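You operate a simulated robot arm through the tools that you are given. There is no shell and no other tool.

You run a simulated robot arm. Do the job below in one go: nothing can be reset, and whatever is moved stays where it is left.

TASK
Set the sine plate to the slip's angle and lock it.
Fine: lift the plate and stand the gauge block for that angle in the pocket. Where these are worked on the way, their far stop is far enough and under half their travel is too little: sine plate.

It is judged by the outcome, as a careful person would: the job done as asked, and still so three seconds after it is handed in. It fails if anything else is knocked over, pushed out of place, dropped, spilled or broken.

THE ROBOT
A 7-joint arm with a two-finger parallel gripper, fixed in place. Base frame: the origin is at the foot of the arm, x ahead of it, y to its left, z up. Lengths are in m, angles in rad, forces in N, time in s.
With the tool pointing down near the work surface it reaches from about 0.46 to 0.92 m from the base axis. Its first joint turns from -2.007 to 2.007 rad. Payload 3.91 kg.
Tool frame: the origin (TCP) lies between the finger pads and is the grasp point; the fingertips stand 0.03 m ahead of it; z points along the fingers, y is the line along which they close. The gripper opens to 0.11 m. The fingers are 0.02 m wide and 0.01 m thick; the gripper's body (0.048 by 0.112 m) begins 0.055 m behind the TCP.
Orientation is told as [roll, pitch, yaw] about the base's x, y, z axes, in that order, counted from this pose: with the fingers straight down and closing along the base's y, the tool's x points along the base's -x, its y along +y and its z along -z.

THE INTERFACE
- The arm moves only by the tool apply_moves. Its argument "rows" is a list of rows, each a list of 7 numbers: the shift along the base's x, y, z in m, then the turn, a rotation vector about the base's x, y, z in rad, then the closure, from 0 (fully open) to 1 (shut). In form: [[dx, dy, dz, ax, ay, az, gripper], ...]. A call has 1 to 20 rows; each row is the pose to reach, as a shift and turn from the pose commanded when the call began. A row lasts 0.2 s, in which the tool goes at most 0.05 m and 0.15 rad; a call with a longer step from one row to the next is refused whole, and so is a gripper value outside its range. Where a pose cannot be reached the arm comes as near as it can. A force on the tool above 80 N (or 10 N above the force at the start of the call, whichever is more), or a blocked arm, ends the call early, and 0.2 s more pass. Each finger travels about 0.153 m/s and halts on what it meets, pressing with about 22 N; the grip force reading is that of the motor and also rises with nothing between the fingers. The clock runs only during rows and for 0.2 s after the last one: add rows that repeat a pose to give the fingers time. It gives the time, the measured TCP pose, the force on the tool (base axes), the opening and the grip force at its end, in the units of the frame above (readings bear some noise), with the torque about the TCP (base axes, N m) and any sound that the robot's microphone picked up.
- Cameras (640 x 400 px; columns grow to the right, rows downward): "scene" is fixed at [0.0491, 0.5, 1.4769]; the picture's right is [-0.73, -0.68, 0.00], its down [-0.30, 0.32, -0.90] and it looks along [0.62, -0.66, -0.43] (base axes); focal length 325 px, centre (320, 200). "wrist" rides on the gripper at [0.072, 0.017, -0.103] in the tool frame; the picture's right is [-0.23, 0.97, 0.00], its down [-0.76, -0.18, -0.62] and it looks along [-0.61, -0.14, 0.78] (tool axes); focal length 222 px, centre (320, 200). There is no depth. A picture from a camera that has moved, and an enlarged one, comes with that camera's place and axes in the base frame and with its lens.
- grab_frame(camera): a new picture of that camera. The clock stands still meanwhile.
- slide_trunk(by): slides the trunk up (or, below 0, down) by that many m; the arm rides with it, the base frame stays. It gives what a move gives, with no picture.
- close_up(camera, box): a new picture of the part [left, top, right, bottom] of that camera's present view, enlarged. The clock stands still meanwhile.
- job_done(): hands the job in; it is judged then, once.

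Nothing tells you positions but the pictures and the camera data. Unless the task says otherwise, let go and move clear before handing in.

The tools are called after "Call:" as a command line: name --pt "numbers of a row" for each row, then --argument value for the rest, lists and objects as JSON in quotes. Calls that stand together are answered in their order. apply_moves: Moves the arm, as the interface text tells. Its arguments: {"type":"object","properties":{"rows":{"type":"array","items":{"type":"array","items":{"type":"number"}}}},"required":["rows"]} The other tools are called the same way: slide_trunk (by) slides the trunk up or down; grab_frame (camera) takes a picture; close_up (camera, box) takes an enlarged picture of a part of a camera's view; job_done () hands the job in.

At the start:

```text
clock: 0.0
tool_pos: [0.504, -0.1953, 1.2271]
tcp_rot: [0.001, 0.0, 0.0]
wrist_force: [0.2, 0.1, 0.5]
moment: [0.01, -0.01, 0.0]
width: 0.1101
grip_force: 0.0
trunk travel left (down, up): [-0.85, 0.14]
```

scene: 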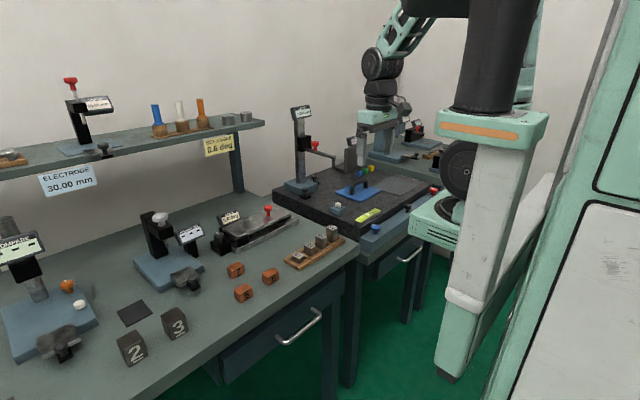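
wrist: 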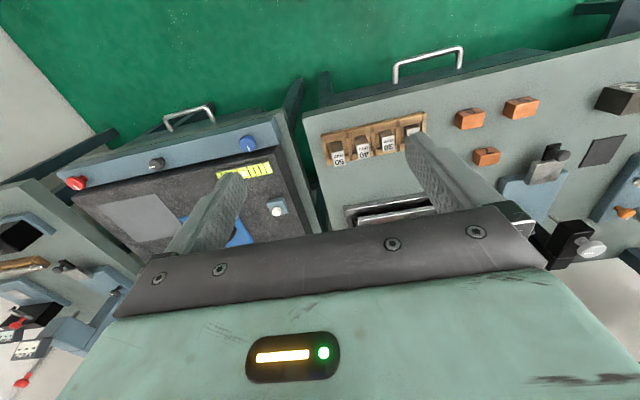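

I see a bench with a sine plate (dark, with a red knob), a rack of gauge blocks beside it, and a yellow slip on the shelf edge. I'll zoom in on these before moving anything.

Call:
close_up --camera "scene" --box '[190, 120, 250, 165]'

Call:
close_up --camera "scene" --box '[200, 190, 360, 290]'

Call:
close_up --camera "wrist" --box '[300, 90, 540, 240]'

Call:
close_up --camera "scene" --box '[120, 190, 280, 290]'

```text
8.89 times, centred on (220, 142) of scene
camera zoom: at [0.0491, 0.5, 1.4769], right [-0.73, -0.68, 0.0], down [-0.3, 0.32, -0.9], along [0.62, -0.66, -0.43], focal length 2891 px, centre (1209, 711)
```

zoom: 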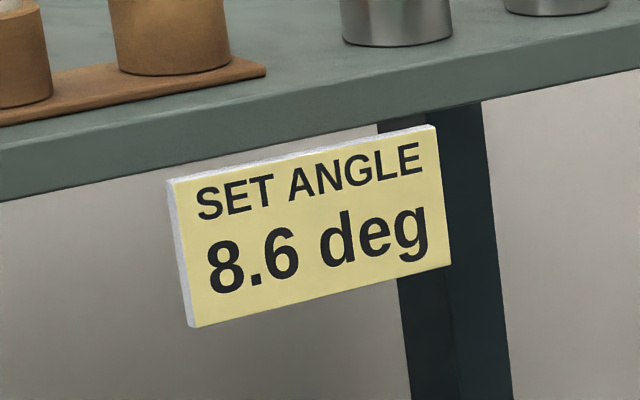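

```text
4.00 times, centred on (280, 240) of scene
camera zoom: at [0.0491, 0.5, 1.4769], right [-0.73, -0.68, 0.0], down [-0.3, 0.32, -0.9], along [0.62, -0.66, -0.43], focal length 1301 px, centre (480, 40)
```

zoom: 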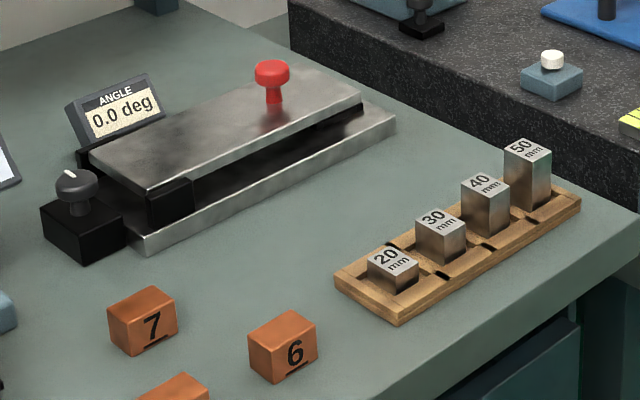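

```text
2.67 times, centred on (420, 165) of wrist
camera zoom: at [0.4324, -0.1797, 1.3307], right [0.23, 0.97, 0.0], down [0.76, -0.18, 0.62], along [0.61, -0.14, -0.78], focal length 592 px, centre (53, 293)
```

zoom: 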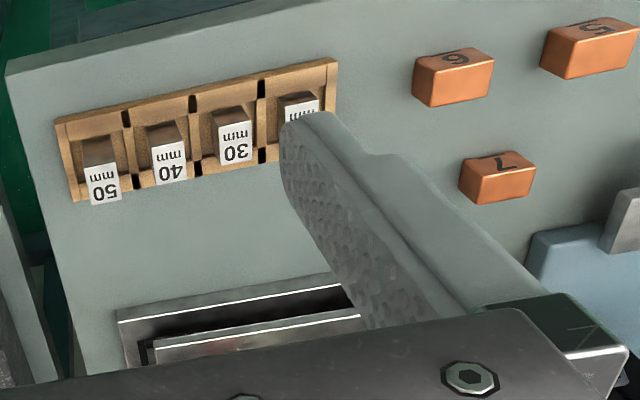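

```text
4.00 times, centred on (200, 240) of scene
camera zoom: at [0.0491, 0.5, 1.4769], right [-0.73, -0.68, 0.0], down [-0.3, 0.32, -0.9], along [0.62, -0.66, -0.43], focal length 1301 px, centre (800, 40)
```

zoom: 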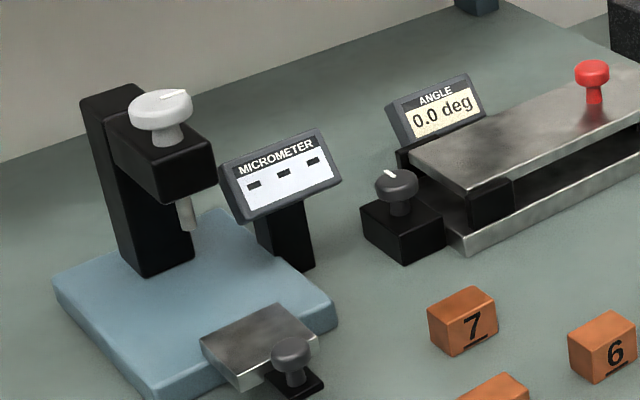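

The slip reads 8.6 deg. The sine plate is at about x 0.83–0.91, y −0.21 to 0.05, with its red lift knob near (0.88, −0.12). The gauge rack is at x≈0.645, and I put the 30 mm block near (0.647, −0.092). I'll move to get a better wrist view of the plate.

Call:
apply_moves --pt "0.04 0.02 0 0 0 0 0" --pt "0.08 0.04 0 0 0 0 0" --pt "0.12 0.06 0 0 0 0 0" --pt "0.16 0.09 0 0 0 0 0" --pt "0.16 0.1 0 0 0 0 0"

Call:
grab_frame --camera "wrist"

```text
clock: 1.2
tool_pos: [0.6637, -0.093, 1.2288]
tcp_rot: [0.0, 0.0, 0.001]
wrist_force: [0.4, -0.3, -0.2]
moment: [0.02, 0.02, 0.01]
width: 0.11
grip_force: 0.1
trunk travel left (down, up): [-0.85, 0.14]
```

```text
taken
camera wrist: at [0.5917, -0.0772, 1.3317], right [0.23, 0.97, 0.0], down [0.76, -0.18, 0.62], along [0.61, -0.14, -0.78], focal length 222 px, centre (320, 200)
```

wrist: 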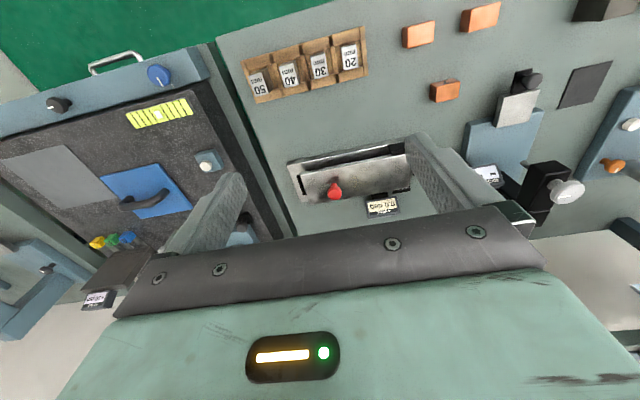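

The sine plate is now visible between the fingers. I'll zoom in on the plate and the block rack.

Call:
close_up --camera "wrist" --box '[270, 130, 430, 230]'

Call:
close_up --camera "wrist" --box '[230, 30, 390, 130]'

Call:
grab_frame --camera "scene"

```text
4.00 times, centred on (350, 180) of wrist
camera zoom: at [0.5917, -0.0772, 1.3317], right [0.23, 0.97, 0.0], down [0.76, -0.18, 0.62], along [0.61, -0.14, -0.78], focal length 888 px, centre (200, 280)
```

zoom: 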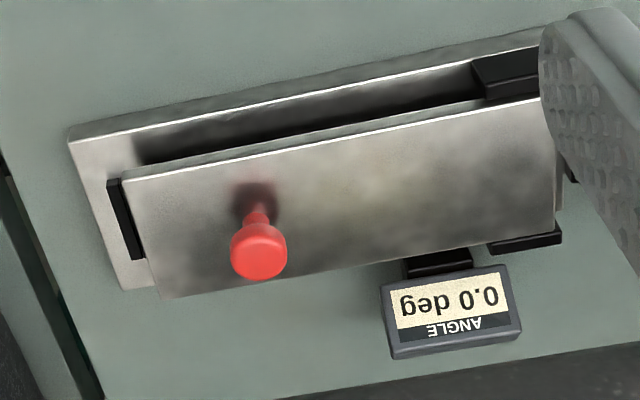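

```text
4.00 times, centred on (310, 80) of wrist
camera zoom: at [0.5917, -0.0772, 1.3317], right [0.23, 0.97, 0.0], down [0.76, -0.18, 0.62], along [0.61, -0.14, -0.78], focal length 888 px, centre (360, 680)
```

zoom: 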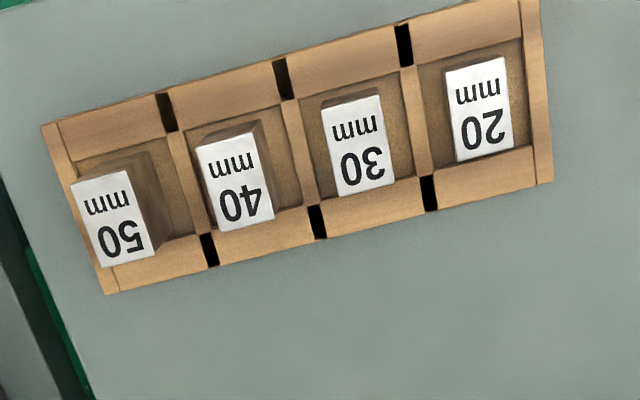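

```text
taken
```

scene: 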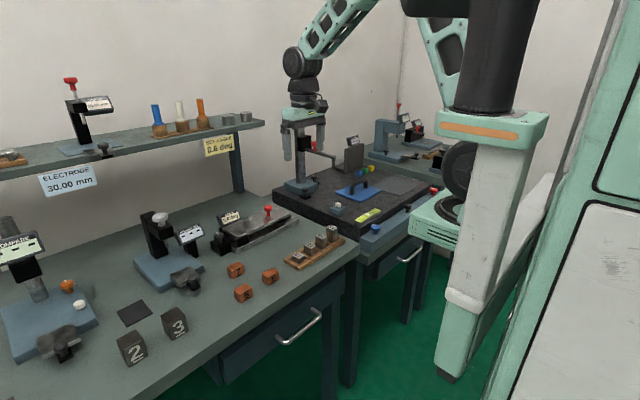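

The plate hinges at its +y end, its free end is near y −0.17, and the plate top is at z≈0.942. I want to see under the plate at the pocket, so I'll tilt the tool and come lower for a shallow view.

Call:
apply_moves --pt "0 -0.01 -0.04 0 -0.12 0 0" --pt "0 -0.02 -0.08 0 -0.24 0 0" --pt "0 -0.03 -0.12 0 -0.36 0 0" --pt "0 -0.04 -0.15 0 -0.48 0 0" --pt "0 -0.05 -0.17 0 -0.55 0 0" --pt "0 -0.05 -0.17 0 -0.55 0 0"

Call:
grab_frame --camera "wrist"

```text
clock: 2.6
tool_pos: [0.6662, -0.1462, 1.0562]
tcp_rot: [0.0, -0.55, 0.002]
wrist_force: [-0.5, 0.1, 0.0]
moment: [0.02, 0.0, 0.0]
width: 0.11
grip_force: 0.1
trunk travel left (down, up): [-0.85, 0.14]
```

```text
taken
camera wrist: at [0.5509, -0.1306, 1.1066], right [0.19, 0.97, 0.12], down [0.32, -0.18, 0.93], along [0.93, -0.14, -0.35], focal length 222 px, centre (320, 200)
```

wrist: 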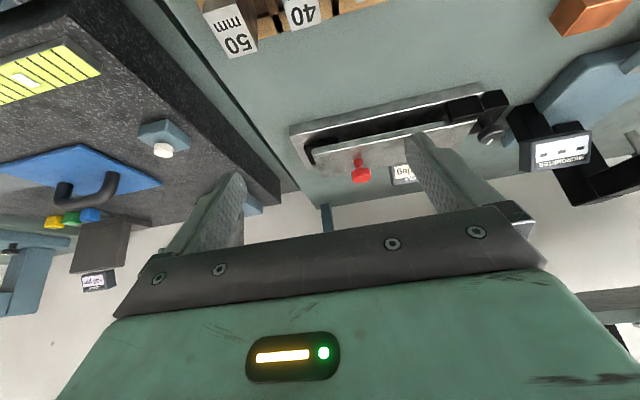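

Call:
close_up --camera "wrist" --box '[280, 75, 440, 195]'

Call:
close_up --camera "wrist" --box '[400, 75, 560, 175]'

```text
3.33 times, centred on (360, 135) of wrist
camera zoom: at [0.5509, -0.1306, 1.1066], right [0.19, 0.97, 0.12], down [0.32, -0.18, 0.93], along [0.93, -0.14, -0.35], focal length 740 px, centre (187, 417)
```

zoom: 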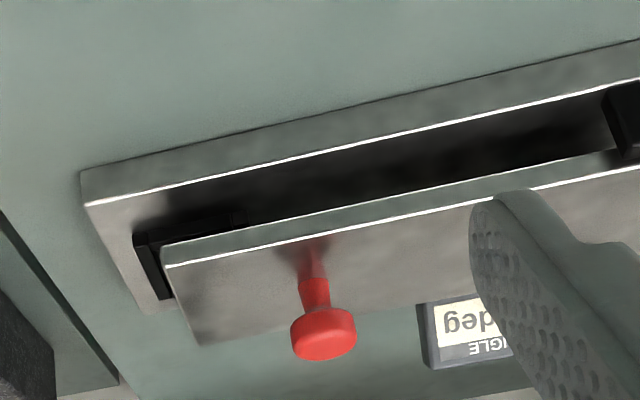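

```text
4.00 times, centred on (480, 125) of wrist
camera zoom: at [0.5509, -0.1306, 1.1066], right [0.19, 0.97, 0.12], down [0.32, -0.18, 0.93], along [0.93, -0.14, -0.35], focal length 888 px, centre (-320, 500)
```

zoom: 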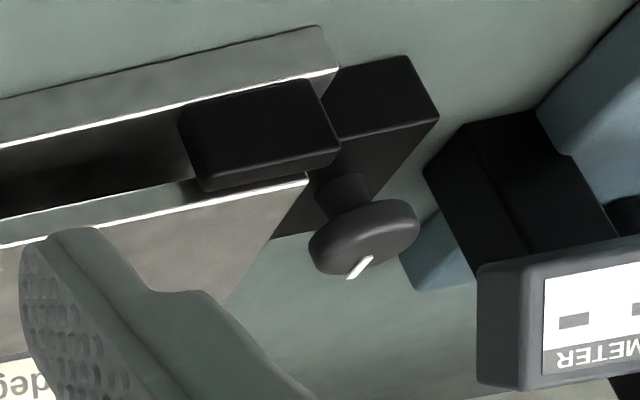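

The pocket is a black-walled recess on the base under the plate's free end. The lock knob is near (0.87, 0.083, 0.94) and the red lift knob near (0.866, −0.108, 0.968). I'll straighten the tool and go above the red knob.

Call:
apply_moves --pt "0.02 0.0 0.03 0 0.14 0 0" --pt "0.05 0.01 0.05 0 0.28 0 0" --pt "0.09 0.02 0.06 0 0.42 0 0" --pt "0.13 0.03 0.06 0 0.55 0 0" --pt "0.17 0.037 0.06 0 0.55 0 0" --pt "0.2 0.037 0.06 0 0.55 0 0.3" --pt "0.2 0.037 0.06 0 0.55 0 0.3"

Call:
grab_frame --camera "wrist"

Call:
close_up --camera "scene" --box '[200, 120, 360, 220]'

```text
clock: 4.2
tool_pos: [0.8673, -0.1079, 1.1172]
tcp_rot: [0.001, -0.002, 0.002]
wrist_force: [0.5, -0.3, -0.9]
moment: [0.04, 0.0, -0.01]
width: 0.0771
grip_force: 0.0
trunk travel left (down, up): [-0.85, 0.14]
```

```text
taken
camera wrist: at [0.7946, -0.0932, 1.2213], right [0.23, 0.97, 0.0], down [0.76, -0.18, 0.62], along [0.61, -0.14, -0.78], focal length 222 px, centre (320, 200)
```

wrist: 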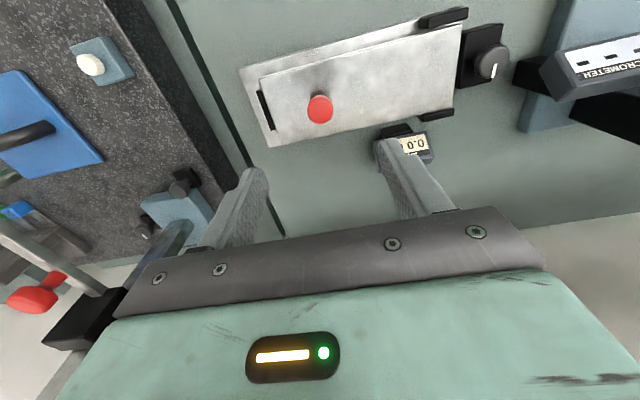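

```text
4.00 times, centred on (280, 170) of scene
camera zoom: at [0.0491, 0.5, 1.4769], right [-0.73, -0.68, 0.0], down [-0.3, 0.32, -0.9], along [0.62, -0.66, -0.43], focal length 1301 px, centre (480, 320)
```

zoom: 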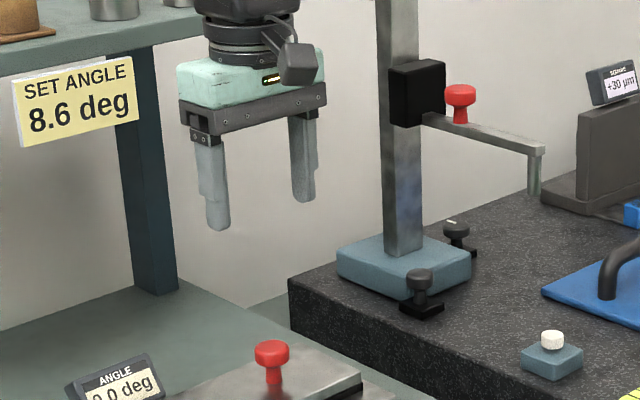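

The tool is centred over the red knob. I'll go down with the fingertips just above the plate and close on the knob head.

Call:
apply_moves --pt "0 0 -0.04 0 0 0 0.3" --pt "0 0 -0.08 0 0 0 0.3" --pt "0 0 -0.115 0 0 0 0.3" --pt "-0.001 0 -0.137 0 0 0 0.3" --pt "-0.001 0 -0.137 0 0 0 0.3"

Call:
grab_frame --camera "wrist"

Call:
close_up --camera "scene" --box '[200, 170, 320, 260]'

```text
clock: 5.4
tool_pos: [0.8666, -0.1101, 0.9806]
tcp_rot: [-0.001, -0.002, 0.001]
wrist_force: [-0.7, 0.4, 0.3]
moment: [0.03, 0.0, 0.0]
width: 0.0772
grip_force: 0.1
trunk travel left (down, up): [-0.85, 0.14]
```

```text
taken
camera wrist: at [0.7943, -0.0938, 1.0839], right [0.23, 0.97, 0.0], down [0.76, -0.18, 0.62], along [0.61, -0.14, -0.78], focal length 222 px, centre (320, 200)
```

wrist: 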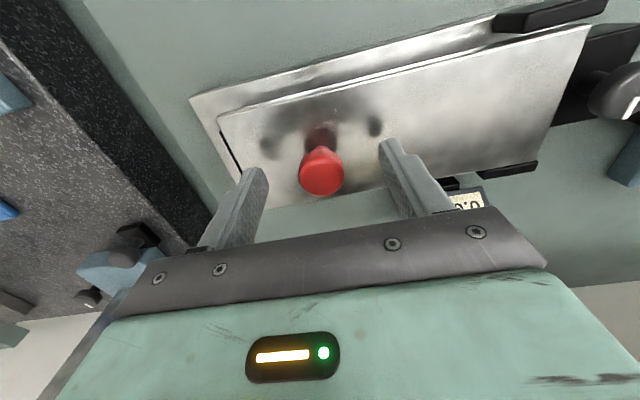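

```text
4.44 times, centred on (260, 215) of scene
camera zoom: at [0.0491, 0.5, 1.4769], right [-0.73, -0.68, 0.0], down [-0.3, 0.32, -0.9], along [0.62, -0.66, -0.43], focal length 1445 px, centre (587, 133)
```

zoom: 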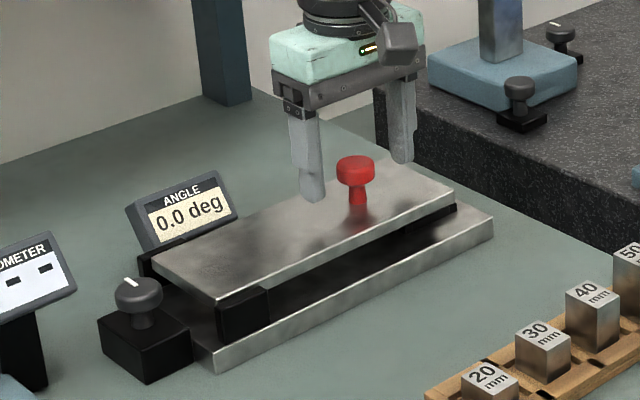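

The fingers straddle the knob. I'll close on it.

Call:
apply_moves --pt "0 0 0 0 0 0 0.6" --pt "0 0 0 0 0 0 1" --pt "0 0 0 0 0 0 1" --pt "0 0 0 0 0 0 1"

Call:
close_up --camera "scene" --box '[200, 170, 320, 260]'

```text
clock: 6.4
tool_pos: [0.8664, -0.1107, 0.9806]
tcp_rot: [0.0, -0.001, 0.003]
wrist_force: [0.5, 0.2, -1.5]
moment: [-0.01, -0.25, -0.03]
width: 0.0289
grip_force: 44.7
trunk travel left (down, up): [-0.85, 0.14]
```

```text
4.44 times, centred on (260, 215) of scene
camera zoom: at [0.0491, 0.5, 1.4769], right [-0.73, -0.68, 0.0], down [-0.3, 0.32, -0.9], along [0.62, -0.66, -0.43], focal length 1445 px, centre (587, 133)
```

zoom: 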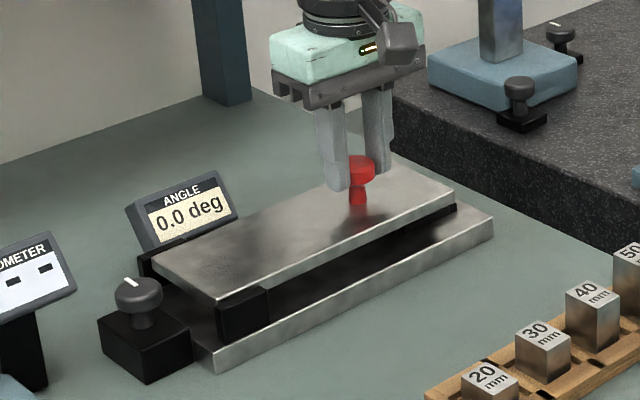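

The grip is firm at 0.029 m. I'll start lifting along an arc about the hinge, using small steps and checking the forces.

Call:
apply_moves --pt "0 0.0014 0.0035 -0.025 0 0 1" --pt "0 0.0028 0.0069 -0.05 0 0 1" --pt "0 0.0042 0.0103 -0.075 0 0 1" --pt "0 0.0057 0.0137 -0.1 0 0 1" --pt "0 0.0057 0.0137 -0.1 0 0 1"

Call:
close_up --camera "scene" --box '[200, 170, 320, 260]'

```text
clock: 7.6
tool_pos: [0.8659, -0.1026, 0.9935]
tcp_rot: [-0.098, -0.001, 0.001]
wrist_force: [12.5, 4.8, -11.7]
moment: [-0.17, -0.47, 0.05]
width: 0.0296
grip_force: 45.0
trunk travel left (down, up): [-0.85, 0.14]
```

```text
4.44 times, centred on (260, 215) of scene
camera zoom: at [0.0491, 0.5, 1.4769], right [-0.73, -0.68, 0.0], down [-0.3, 0.32, -0.9], along [0.62, -0.66, -0.43], focal length 1445 px, centre (587, 133)
```

zoom: 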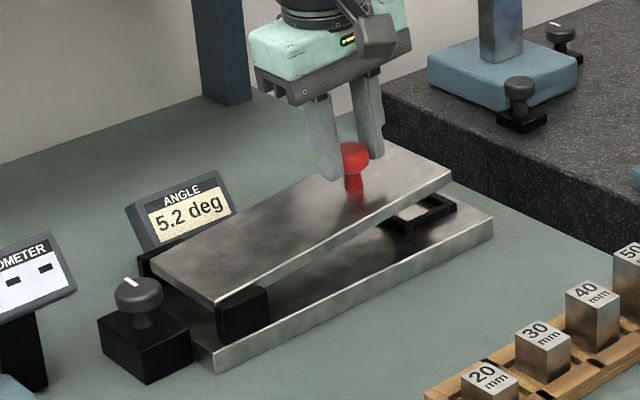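

The plate lifts and the display reads 5.2°. I'll continue along the arc.

Call:
apply_moves --pt "0 0.0017 0.0033 -0.025 0 0 1" --pt "0 0.0035 0.0066 -0.05 0 0 1" --pt "0 0.0052 0.0099 -0.075 0 0 1" --pt "0 0.007 0.0131 -0.1 0 0 1" --pt "0 0.0091 0.0162 -0.125 0 0 1" --pt "0 0.0112 0.0193 -0.15 0 0 1" --pt "0 0.0133 0.0224 -0.175 0 0 1" --pt "0 0.0153 0.0255 -0.2 0 0 1" --pt "0 0.0153 0.0255 -0.2 0 0 1"

Call:
close_up --camera "scene" --box '[200, 170, 320, 260]'

```text
clock: 9.6
tool_pos: [0.8662, -0.0868, 1.0158]
tcp_rot: [-0.299, 0.001, 0.004]
wrist_force: [12.4, 20.9, -22.9]
moment: [0.37, -0.9, 0.41]
width: 0.0293
grip_force: 44.6
trunk travel left (down, up): [-0.85, 0.14]
```

```text
4.44 times, centred on (260, 215) of scene
camera zoom: at [0.0491, 0.5, 1.4769], right [-0.73, -0.68, 0.0], down [-0.3, 0.32, -0.9], along [0.62, -0.66, -0.43], focal length 1445 px, centre (587, 133)
```

zoom: 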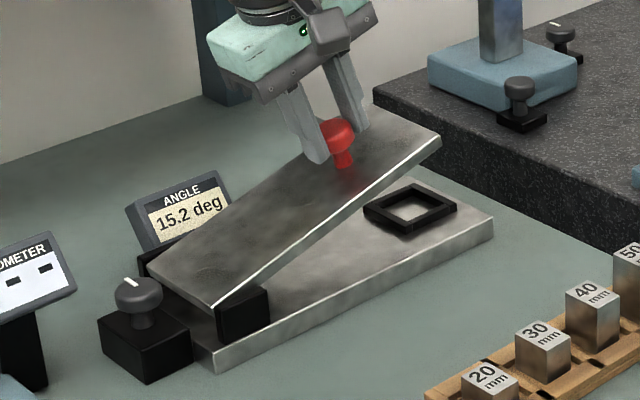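

The display shows 15.2° and a rectangular black pocket frame is visible. Before choosing a block, I'll measure the gap between the pocket floor and the plate in close-ups.

Call:
close_up --camera "scene" --box '[255, 190, 305, 222]'

Call:
close_up --camera "scene" --box '[280, 210, 350, 270]'

Call:
grab_frame --camera "wrist"

```text
12.50 times, centred on (280, 206) of scene
camera zoom: at [0.0491, 0.5, 1.4769], right [-0.73, -0.68, 0.0], down [-0.3, 0.32, -0.9], along [0.62, -0.66, -0.43], focal length 4065 px, centre (820, 125)
```

zoom: 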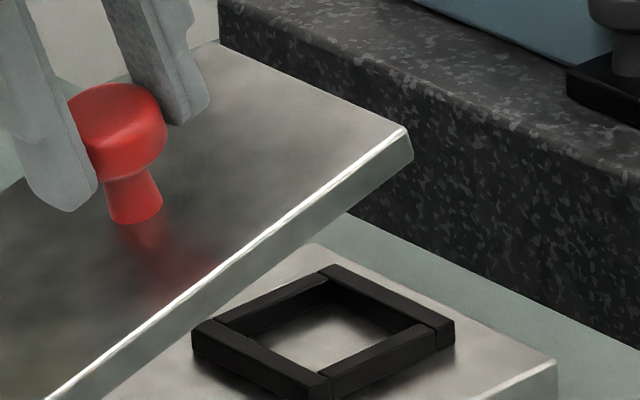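

```text
6.67 times, centred on (315, 240) of scene
camera zoom: at [0.0491, 0.5, 1.4769], right [-0.73, -0.68, 0.0], down [-0.3, 0.32, -0.9], along [0.62, -0.66, -0.43], focal length 2168 px, centre (353, -67)
```

zoom: 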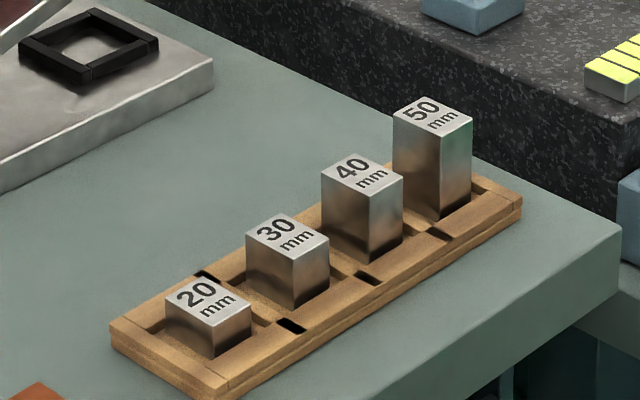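

```text
taken
camera wrist: at [0.794, -0.0396, 1.1107], right [0.22, 0.93, -0.29], down [0.76, 0.02, 0.65], along [0.61, -0.36, -0.71], focal length 222 px, centre (320, 200)
```

wrist: 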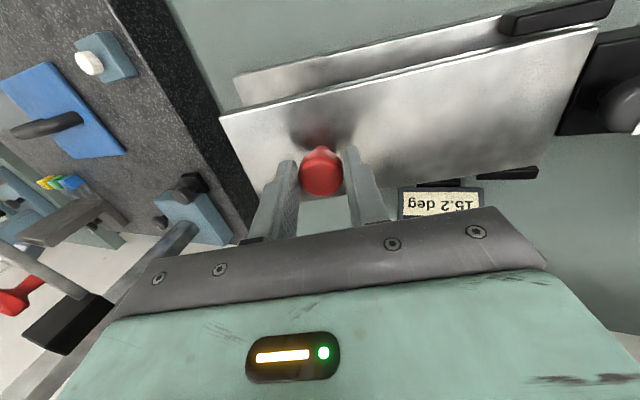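

My geometry puts the plate underside about 18–21 mm above the pocket floor at 0°, which points to the 50 mm block for 8.6°. I'll check that against the display later. I'll keep lifting toward the far stop along a corrected arc, with the hinge near y 0.033, z 0.909.

Call:
apply_moves --pt "0 0.0045 0.003 -0.03 0 0 1" --pt "0 0.009 0.006 -0.06 0 0 1" --pt "0 0.0133 0.009 -0.09 0 0 1" --pt "0 0.0178 0.012 -0.12 0 0 1" --pt "0 0.0178 0.012 -0.12 0 0 1"

Call:
close_up --camera "scene" --box '[200, 170, 320, 260]'

```text
clock: 10.8
tool_pos: [0.8652, -0.0708, 1.0296]
tcp_rot: [-0.424, -0.001, 0.001]
wrist_force: [23.8, 3.6, -16.6]
moment: [0.03, -0.18, 0.23]
width: 0.0291
grip_force: 45.3
trunk travel left (down, up): [-0.85, 0.14]
```

```text
4.44 times, centred on (260, 215) of scene
camera zoom: at [0.0491, 0.5, 1.4769], right [-0.73, -0.68, 0.0], down [-0.3, 0.32, -0.9], along [0.62, -0.66, -0.43], focal length 1445 px, centre (587, 133)
```

zoom: 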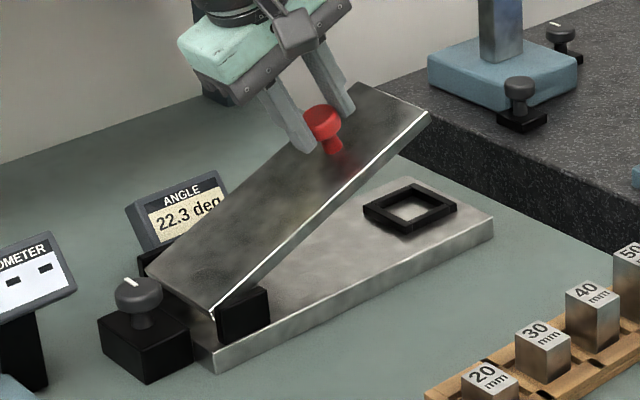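

The display reads 22.3° with modest forces. I'll keep going in small steps, with a slight x relief, to find the stop.

Call:
apply_moves --pt "0.001 0.0032 0.0026 -0.025 0 0 1" --pt "0.002 0.0064 0.005 -0.05 0 0 1" --pt "0.003 0.0096 0.0075 -0.075 0 0 1" --pt "0.003 0.0127 0.0098 -0.1 0 0 1" --pt "0.003 0.0127 0.0098 -0.1 0 0 1"

Call:
close_up --camera "scene" --box '[200, 170, 320, 260]'

```text
clock: 12.0
tool_pos: [0.8657, -0.0585, 1.0409]
tcp_rot: [-0.52, 0.004, 0.001]
wrist_force: [1.7, -6.9, -8.6]
moment: [-0.42, 0.64, -0.27]
width: 0.0295
grip_force: 44.9
trunk travel left (down, up): [-0.85, 0.14]
```

```text
4.44 times, centred on (260, 215) of scene
camera zoom: at [0.0491, 0.5, 1.4769], right [-0.73, -0.68, 0.0], down [-0.3, 0.32, -0.9], along [0.62, -0.66, -0.43], focal length 1445 px, centre (587, 133)
```

zoom: 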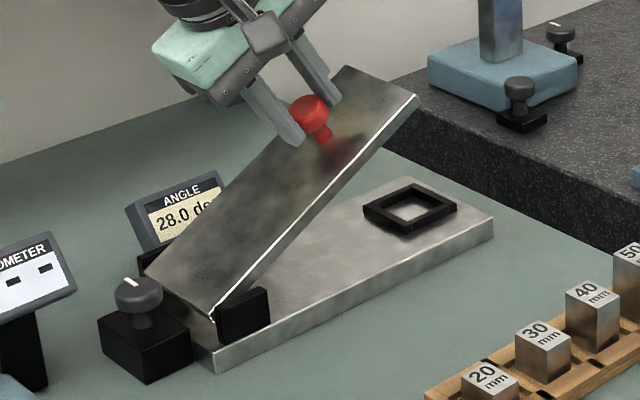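

It reads 28.0° and moves smoothly. I'll continue toward the stop.

Call:
apply_moves --pt "0 0.0033 0.0023 -0.025 0 0 1" --pt "0 0.0067 0.0045 -0.05 0 0 1" --pt "0 0.0101 0.0066 -0.075 0 0 1" --pt "0 0.0136 0.0085 -0.1 0 0 1" --pt "0 0.0136 0.0085 -0.1 0 0 1"

Call:
close_up --camera "scene" --box '[200, 170, 320, 260]'

```text
clock: 13.2
tool_pos: [0.8654, -0.0441, 1.0505]
tcp_rot: [-0.623, -0.002, 0.001]
wrist_force: [-8.1, -8.1, -4.5]
moment: [-0.44, 0.76, -0.73]
width: 0.0295
grip_force: 44.7
trunk travel left (down, up): [-0.85, 0.14]
```

```text
4.44 times, centred on (260, 215) of scene
camera zoom: at [0.0491, 0.5, 1.4769], right [-0.73, -0.68, 0.0], down [-0.3, 0.32, -0.9], along [0.62, -0.66, -0.43], focal length 1445 px, centre (587, 133)
```

zoom: 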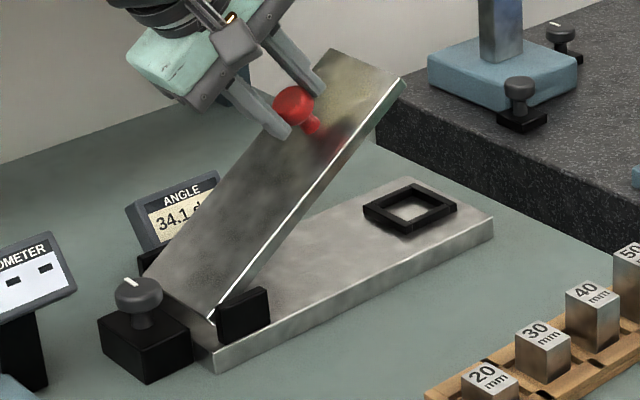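

It reads 34.1° with no stop yet. I'll continue along the arc.

Call:
apply_moves --pt "0 0.0036 0.0019 -0.025 0 0 1" --pt "0 0.0072 0.0037 -0.05 0 0 1" --pt "0 0.0108 0.0055 -0.075 0 0 1" --pt "0 0.0144 0.0072 -0.1 0 0 1" --pt "0 0.0144 0.0072 -0.1 0 0 1"

Call:
close_up --camera "scene" --box '[180, 150, 320, 260]'

```text
clock: 14.4
tool_pos: [0.8666, -0.0308, 1.0569]
tcp_rot: [-0.719, -0.001, -0.002]
wrist_force: [-21.0, -9.2, 1.6]
moment: [-0.48, 0.47, -0.49]
width: 0.0294
grip_force: 44.9
trunk travel left (down, up): [-0.85, 0.14]
```

```text
3.64 times, centred on (250, 205) of scene
camera zoom: at [0.0491, 0.5, 1.4769], right [-0.73, -0.68, 0.0], down [-0.3, 0.32, -0.9], along [0.62, -0.66, -0.43], focal length 1183 px, centre (574, 182)
```

zoom: 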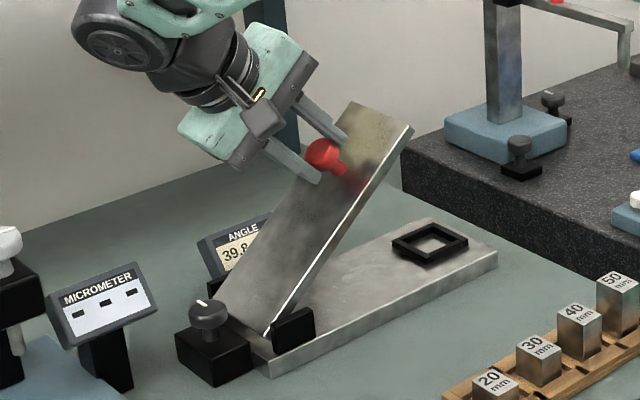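

It reads 39.8°. I'll continue with an x correction, since Fx is now negative.

Call:
apply_moves --pt "-0.001 0.0037 0.0015 -0.025 0 0 1" --pt "-0.002 0.0075 0.0029 -0.05 0 0 1" --pt "-0.002 0.0113 0.0043 -0.075 0 0 1" --pt "-0.002 0.0151 0.0056 -0.1 0 0 1" --pt "-0.002 0.0151 0.0056 -0.1 0 0 1"

Call:
close_up --camera "scene" --box '[180, 150, 320, 260]'

```text
clock: 15.6
tool_pos: [0.8669, -0.014, 1.0639]
tcp_rot: [-0.82, -0.002, 0.001]
wrist_force: [-2.0, -10.6, 6.9]
moment: [-0.7, 0.17, -0.26]
width: 0.0291
grip_force: 44.9
trunk travel left (down, up): [-0.85, 0.14]
```

```text
3.64 times, centred on (250, 205) of scene
camera zoom: at [0.0491, 0.5, 1.4769], right [-0.73, -0.68, 0.0], down [-0.3, 0.32, -0.9], along [0.62, -0.66, -0.43], focal length 1183 px, centre (574, 182)
```

zoom: 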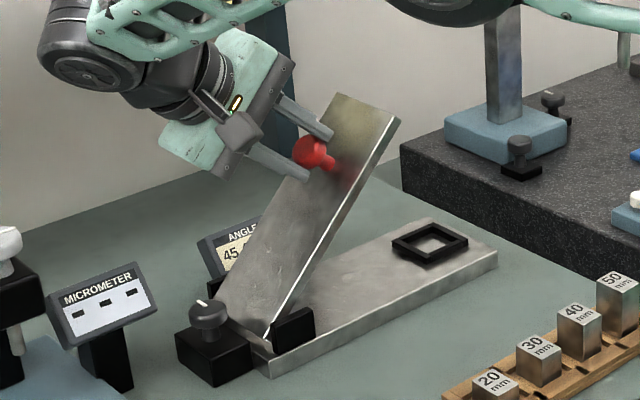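

It reads about 45°. To learn whether the plate holds itself, I'll back off slightly and read which way the force acts.

Call:
apply_moves --pt "0 -0.002 -0.0008 0.014 0 0 1" --pt "0 -0.004 -0.0016 0.028 0 0 1" --pt "0 -0.006 -0.0024 0.042 0 0 1" --pt "0 -0.006 -0.0024 0.042 0 0 1"

Call:
close_up --camera "scene" --box '[180, 150, 320, 260]'

```text
clock: 16.6
tool_pos: [0.8652, -0.0194, 1.0616]
tcp_rot: [-0.778, -0.004, 0.003]
wrist_force: [6.5, -8.1, 22.3]
moment: [-0.36, -0.45, 0.41]
width: 0.0292
grip_force: 44.8
trunk travel left (down, up): [-0.85, 0.14]
```

```text
3.64 times, centred on (250, 205) of scene
camera zoom: at [0.0491, 0.5, 1.4769], right [-0.73, -0.68, 0.0], down [-0.3, 0.32, -0.9], along [0.62, -0.66, -0.43], focal length 1183 px, centre (574, 182)
```

zoom: 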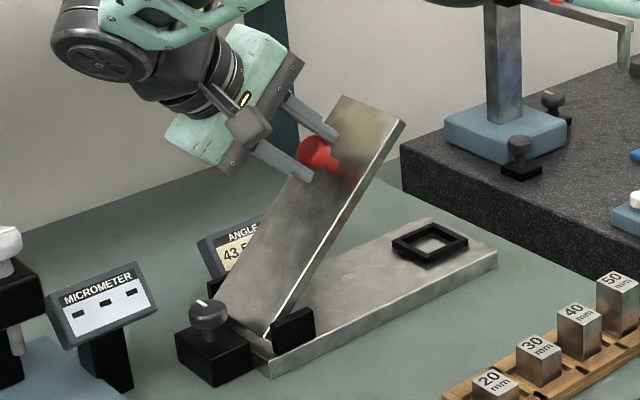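

The display shows 43.5° and the force on the way down was small, so the result is unclear. The far stop is the safer place, so I'll keep lifting toward it.

Call:
apply_moves --pt "0 0.004 0.0015 -0.027 0 0 1" --pt "0 0.008 0.003 -0.055 0 0 1" --pt "0 0.0125 0.0043 -0.083 0 0 1" --pt "0 0.017 0.0055 -0.112 0 0 1" --pt "0 0.0215 0.0065 -0.142 0 0 1" --pt "0 0.0215 0.0065 -0.142 0 0 1"

Call:
close_up --camera "scene" --box '[180, 150, 320, 260]'

```text
clock: 18.0
tool_pos: [0.8662, 0.0008, 1.0679]
tcp_rot: [-0.922, 0.0, 0.002]
wrist_force: [24.1, -13.5, 13.8]
moment: [-0.86, -0.4, 0.56]
width: 0.0291
grip_force: 45.1
trunk travel left (down, up): [-0.85, 0.14]
```

```text
3.64 times, centred on (250, 205) of scene
camera zoom: at [0.0491, 0.5, 1.4769], right [-0.73, -0.68, 0.0], down [-0.3, 0.32, -0.9], along [0.62, -0.66, -0.43], focal length 1183 px, centre (574, 182)
```

zoom: 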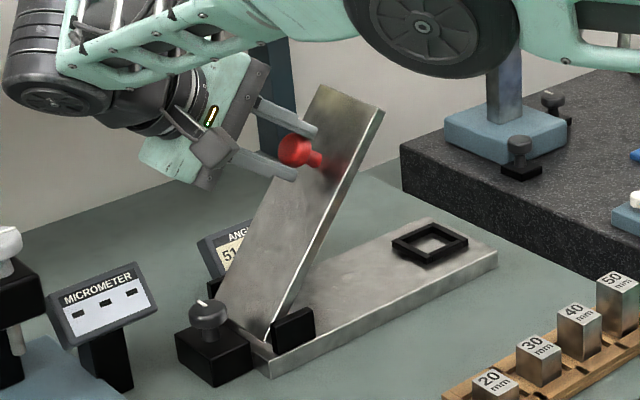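

It reads about 51°, still with no stop. I'll continue with force monitoring.

Call:
apply_moves --pt "0.001 0.0039 0.0008 -0.025 0 0 1" --pt "0.002 0.0079 0.0014 -0.05 0 0 1" --pt "0.002 0.0118 0.002 -0.075 0 0 1" --pt "0.002 0.0158 0.0025 -0.1 0 0 1" --pt "0.002 0.0158 0.0025 -0.1 0 0 1"

Call:
close_up --camera "scene" --box '[180, 150, 320, 260]'

Call:
grab_frame --camera "wrist"

```text
clock: 19.2
tool_pos: [0.8663, 0.0157, 1.0706]
tcp_rot: [-1.023, -0.001, 0.0]
wrist_force: [11.1, -11.0, 18.6]
moment: [-0.83, 0.29, -0.61]
width: 0.0292
grip_force: 45.0
trunk travel left (down, up): [-0.85, 0.14]
```

```text
3.64 times, centred on (250, 205) of scene
camera zoom: at [0.0491, 0.5, 1.4769], right [-0.73, -0.68, 0.0], down [-0.3, 0.32, -0.9], along [0.62, -0.66, -0.43], focal length 1183 px, centre (574, 182)
```

zoom: 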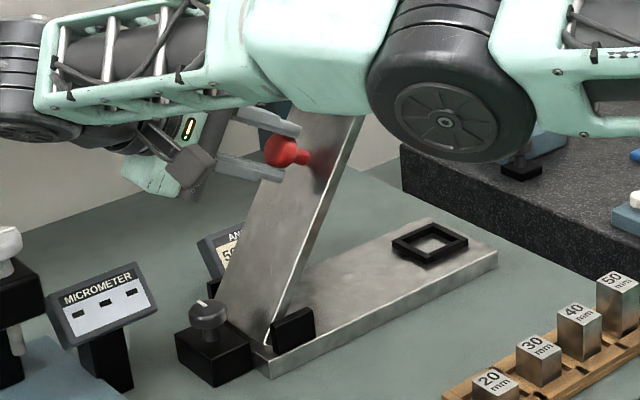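

```text
taken
camera wrist: at [0.7932, 0.1127, 1.1094], right [0.23, 0.51, -0.83], down [0.76, 0.44, 0.48], along [0.61, -0.74, -0.29], focal length 222 px, centre (320, 200)
```

wrist: 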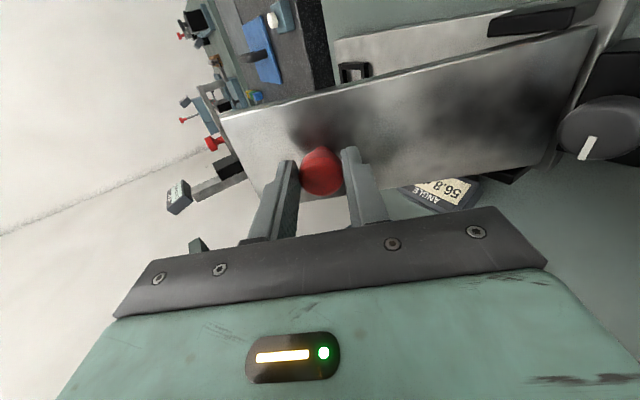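

It reads 56.8°, well up, and the arm is getting low. I'll back off slightly again and compare forces to see whether friction holds the plate.

Call:
apply_moves --pt "0 -0.0016 -0.0002 0.01 0 0 1" --pt "0 -0.0032 -0.0004 0.02 0 0 1" --pt "0 -0.0048 -0.0007 0.03 0 0 1" --pt "0 -0.0048 -0.0007 0.03 0 0 1" --pt "0 -0.0048 -0.0007 0.03 0 0 1"

Call:
grab_frame --camera "wrist"

```text
clock: 20.4
tool_pos: [0.8661, 0.0141, 1.0703]
tcp_rot: [-0.988, -0.001, 0.0]
wrist_force: [-9.2, -2.1, 19.6]
moment: [-0.24, -0.36, 0.28]
width: 0.0292
grip_force: 44.6
trunk travel left (down, up): [-0.85, 0.14]
```

```text
taken
camera wrist: at [0.7931, 0.1075, 1.1124], right [0.23, 0.54, -0.81], down [0.76, 0.42, 0.49], along [0.61, -0.73, -0.31], focal length 222 px, centre (320, 200)
```

wrist: 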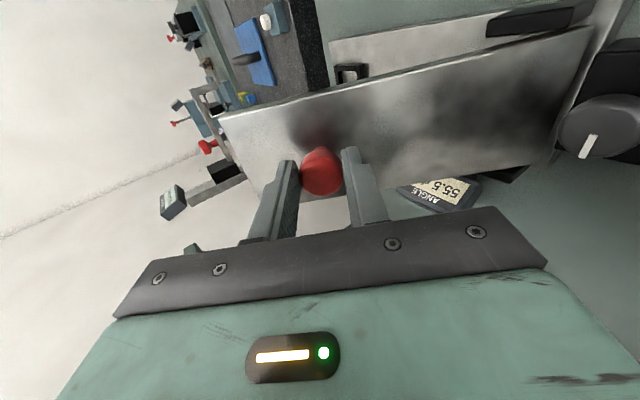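

Lowering needed a push, so friction should hold the plate. I'll open the fingers slightly to confirm.

Call:
apply_moves --pt "0 0 0 0 0 0 0.68"

Call:
grab_frame --camera "wrist"

```text
clock: 20.8
tool_pos: [0.867, 0.0134, 1.0665]
tcp_rot: [-0.988, 0.004, -0.001]
wrist_force: [0.7, 0.2, -0.9]
moment: [-0.03, 0.03, 0.01]
width: 0.0352
grip_force: 0.1
trunk travel left (down, up): [-0.85, 0.14]
```

```text
taken
camera wrist: at [0.7944, 0.1071, 1.1097], right [0.22, 0.54, -0.81], down [0.76, 0.42, 0.49], along [0.61, -0.73, -0.31], focal length 222 px, centre (320, 200)
```

wrist: 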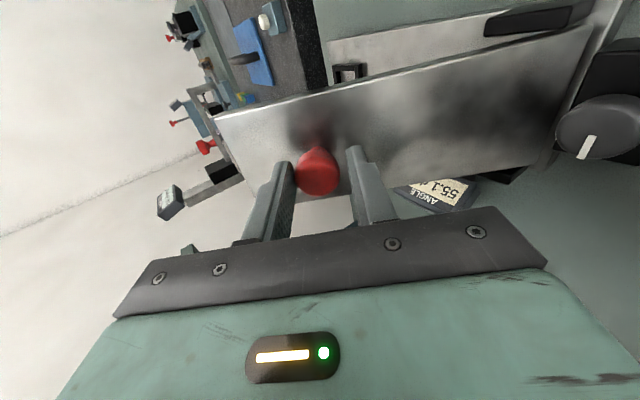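

The fingers are free of the knob and the plate shows 55.1°. I'll wait a moment to see whether it drifts.

Call:
apply_moves --pt "0 0 0 0 0 0 0.68" --pt "0 0 0 0 0 0 0.68" --pt "0 0 0 0 0 0 0.68"

Call:
close_up --camera "wrist" --box '[220, 60, 640, 260]'

```text
clock: 21.6
tool_pos: [0.8679, 0.0114, 1.0687]
tcp_rot: [-0.99, 0.001, 0.001]
wrist_force: [-0.4, 0.7, 0.3]
moment: [-0.01, 0.01, 0.01]
width: 0.0351
grip_force: 0.0
trunk travel left (down, up): [-0.85, 0.14]
```

```text
1.52 times, centred on (430, 160) of wrist
camera zoom: at [0.7947, 0.1072, 1.1113], right [0.23, 0.53, -0.81], down [0.76, 0.42, 0.49], along [0.61, -0.73, -0.31], focal length 338 px, centre (152, 261)
```

zoom: 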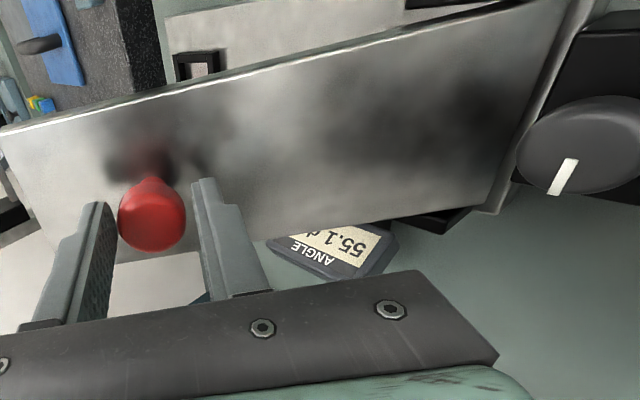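

The plate holds itself at 55.1°. I'll open the fingers, retreat along the tool axis, then rise and straighten up.

Call:
apply_moves --pt "0 0 0 0 0 0 0.4" --pt "0 0.025 0.0165 0 0 0 0.4" --pt "0 0.05 0.033 0 0 0 0.4" --pt "0 0.05 0.07 0.14 0 0 0.4" --pt "0 0.05 0.11 0.28 0 0 0.4" --pt "-0.02 0.05 0.15 0.42 0 0 0.3" --pt "-0.05 0.05 0.17 0.56 0 0 0.3" --pt "-0.09 0.05 0.18 0.7 0 0 0.3" --pt "-0.13 0.04 0.18 0.84 0 0 0.3" --pt "-0.17 0.03 0.18 0.99 0 0 0.3" --pt "-0.17 0.03 0.18 0.99 0 0 0.3"

Call:
grab_frame --camera "wrist"

Call:
grab_frame --camera "scene"

```text
clock: 24.0
tool_pos: [0.8696, 0.1002, 1.2957]
tcp_rot: [0.001, 0.003, 0.0]
wrist_force: [0.3, -0.2, -0.7]
moment: [-0.01, 0.02, 0.0]
width: 0.0771
grip_force: 0.1
out of reach, approached as far as the arm can: row 2, 3, 4, 6, 7, 8, 9, 10, 11
trunk travel left (down, up): [-0.85, 0.14]
```

```text
taken
camera wrist: at [0.7973, 0.1156, 1.3989], right [0.23, 0.97, 0.0], down [0.76, -0.18, 0.62], along [0.61, -0.14, -0.78], focal length 222 px, centre (320, 200)
```

wrist: 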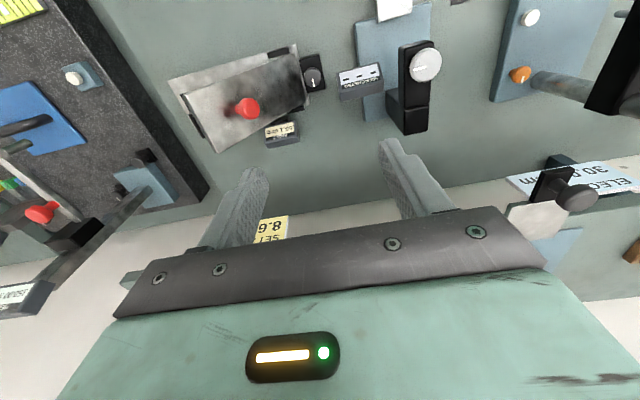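

```text
taken
```

scene: 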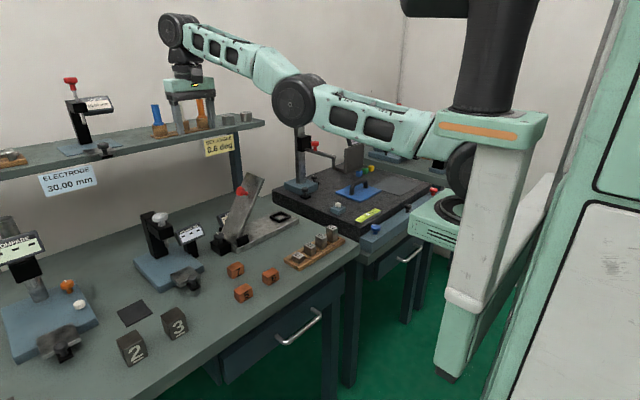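

The arm got stretched on the way and stopped at (0.87, 0.10, 1.296), clear of everything. The plate still stands up. I'll bring the tool back toward the rack in small steps.

Call:
apply_moves --pt "-0.03 -0.01 -0.01 0 0 0 0.3" --pt "-0.06 -0.02 -0.02 0 0 0 0.3" --pt "-0.1 -0.04 -0.03 0 0 0 0.3" --pt "-0.13 -0.06 -0.04 0 0 0 0.3"

Call:
grab_frame --camera "scene"

```text
clock: 25.0
tool_pos: [0.8705, 0.091, 1.2997]
tcp_rot: [-0.001, 0.001, 0.001]
wrist_force: [-0.2, -0.3, 0.3]
moment: [-0.06, -0.02, -0.03]
width: 0.0769
grip_force: 0.0
out of reach, approached as far as the arm can: row 1, 2, 3, 4
trunk travel left (down, up): [-0.85, 0.14]
```

```text
taken
```

scene: 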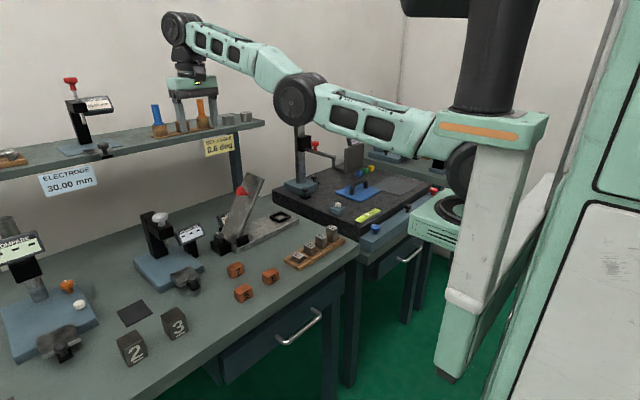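

The arm seems stuck in an elbow-low posture. I'll look closely at its configuration before recovering.

Call:
close_up --camera "scene" --box '[140, 0, 540, 250]'

```text
1.60 times, centred on (340, 125) of scene
camera zoom: at [0.0491, 0.5, 1.4769], right [-0.73, -0.68, 0.0], down [-0.3, 0.32, -0.9], along [0.62, -0.66, -0.43], focal length 520 px, centre (288, 320)
```

zoom: 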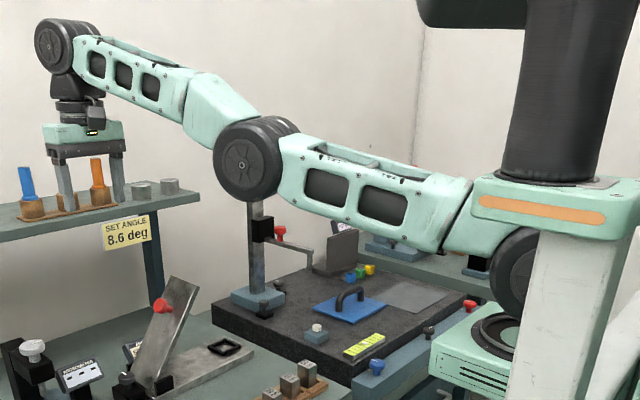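

The arm passed through full extension and the elbow flipped low. I'll first move outward a little, which also shows how the commanded pose is tracked, then come back down so the elbow goes up again.

Call:
apply_moves --pt "0.03 0 0.0 0 0 0 0.3" --pt "0.03 0 0.0 0 0 0 0.3"

```text
clock: 25.6
tool_pos: [0.8778, 0.0831, 1.2949]
tcp_rot: [0.001, 0.002, 0.0]
wrist_force: [-0.8, -0.3, 0.4]
moment: [-0.03, -0.03, 0.0]
width: 0.0771
grip_force: 0.1
out of reach, approached as far as the arm can: row 1, 2
trunk travel left (down, up): [-0.85, 0.14]
```

The arm is now straight at its reach limit. I'll lower the tool while coming slightly inward, which should bend the elbow upward again.

Call:
apply_moves --pt "0 0 -0.04 0 0 0 0.3" --pt "-0.005 0 -0.08 0 0 0 0.3" --pt "-0.01 0 -0.12 0 0 0 0.3" --pt "-0.02 0 -0.15 0 0 0 0.3"

Call:
grab_frame --camera "scene"

```text
clock: 26.6
tool_pos: [0.9016, 0.0942, 1.1594]
tcp_rot: [0.0, 0.003, 0.0]
wrist_force: [-0.5, 0.0, 0.6]
moment: [-0.02, 0.04, 0.02]
width: 0.0769
grip_force: 0.0
out of reach, approached as far as the arm can: row 1, 2, 3, 4
trunk travel left (down, up): [-0.85, 0.14]
```

```text
taken
```

scene: 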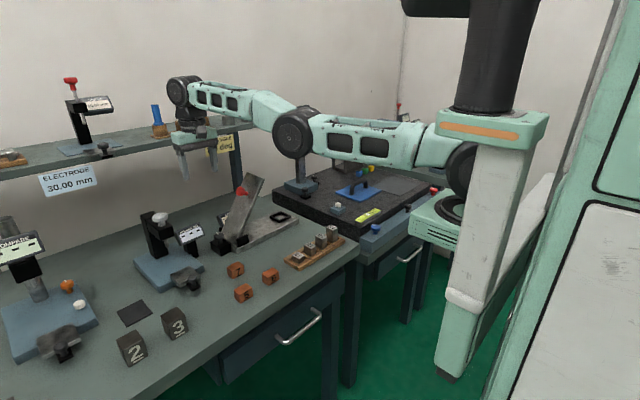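

Inward moves still don't take, so the elbow is on the wrong side of straight. I'll raise the trunk for headroom, then sweep down while commanding outward so the elbow passes through straight to the upper side.

Call:
slide_trunk --by 0.13

Call:
apply_moves --pt "0.03 0 0.0 0 0 0 0.3" --pt "0.05 0 -0.03 0 0 0 0.3" --pt "0.06 0 -0.06 0 0 0 0.3" --pt "0.06 0 -0.09 0 0 0 0.3" --pt "0.06 0 -0.12 0 0 0 0.3"

Call:
grab_frame --camera "scene"

```text
clock: 28.2
tool_pos: [0.9026, 0.0938, 1.2891]
tcp_rot: [0.0, 0.002, 0.0]
wrist_force: [-0.1, -0.3, -0.3]
moment: [0.01, -0.01, 0.0]
width: 0.0771
grip_force: 0.1
trunk travel left (down, up): [-0.98, 0.01]
```

```text
clock: 29.4
tool_pos: [0.9128, 0.0801, 1.1764]
tcp_rot: [0.0, 0.001, 0.0]
wrist_force: [-0.1, -1.0, 1.3]
moment: [0.03, 0.0, -0.01]
width: 0.077
grip_force: 0.1
out of reach, approached as far as the arm can: row 1, 2, 3, 4, 5
trunk travel left (down, up): [-0.98, 0.01]
```

```text
taken
```

scene: 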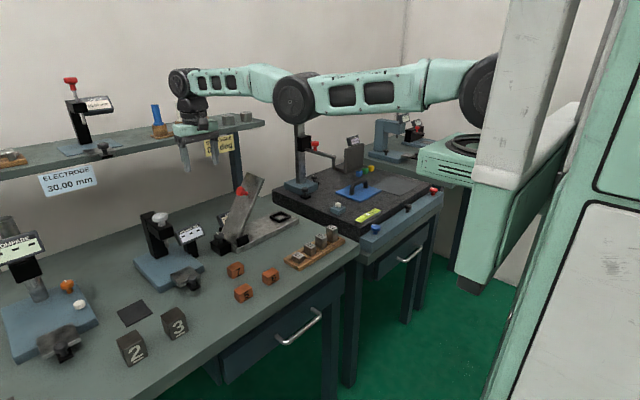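

The arm is now essentially straight. I'll move inward and slightly down.

Call:
apply_moves --pt "-0.02 0 -0.02 0 0 0 0.3" --pt "-0.05 0 -0.03 0 0 0 0.3" --pt "-0.09 0 -0.03 0 0 0 0.3" --pt "-0.12 0 -0.02 0 0 0 0.3"

Call:
grab_frame --camera "scene"

```text
clock: 30.4
tool_pos: [0.901, 0.1097, 1.1414]
tcp_rot: [0.0, 0.005, -0.001]
wrist_force: [0.8, -0.8, -0.8]
moment: [-0.03, -0.03, 0.02]
width: 0.0769
grip_force: 0.0
out of reach, approached as far as the arm can: row 1, 2, 3, 4
trunk travel left (down, up): [-0.98, 0.01]
```

```text
taken
```

scene: 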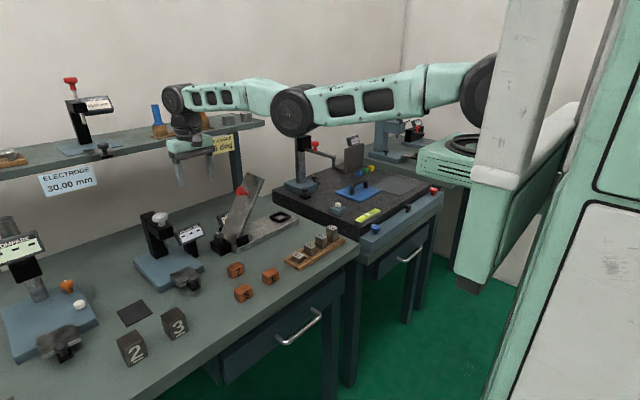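

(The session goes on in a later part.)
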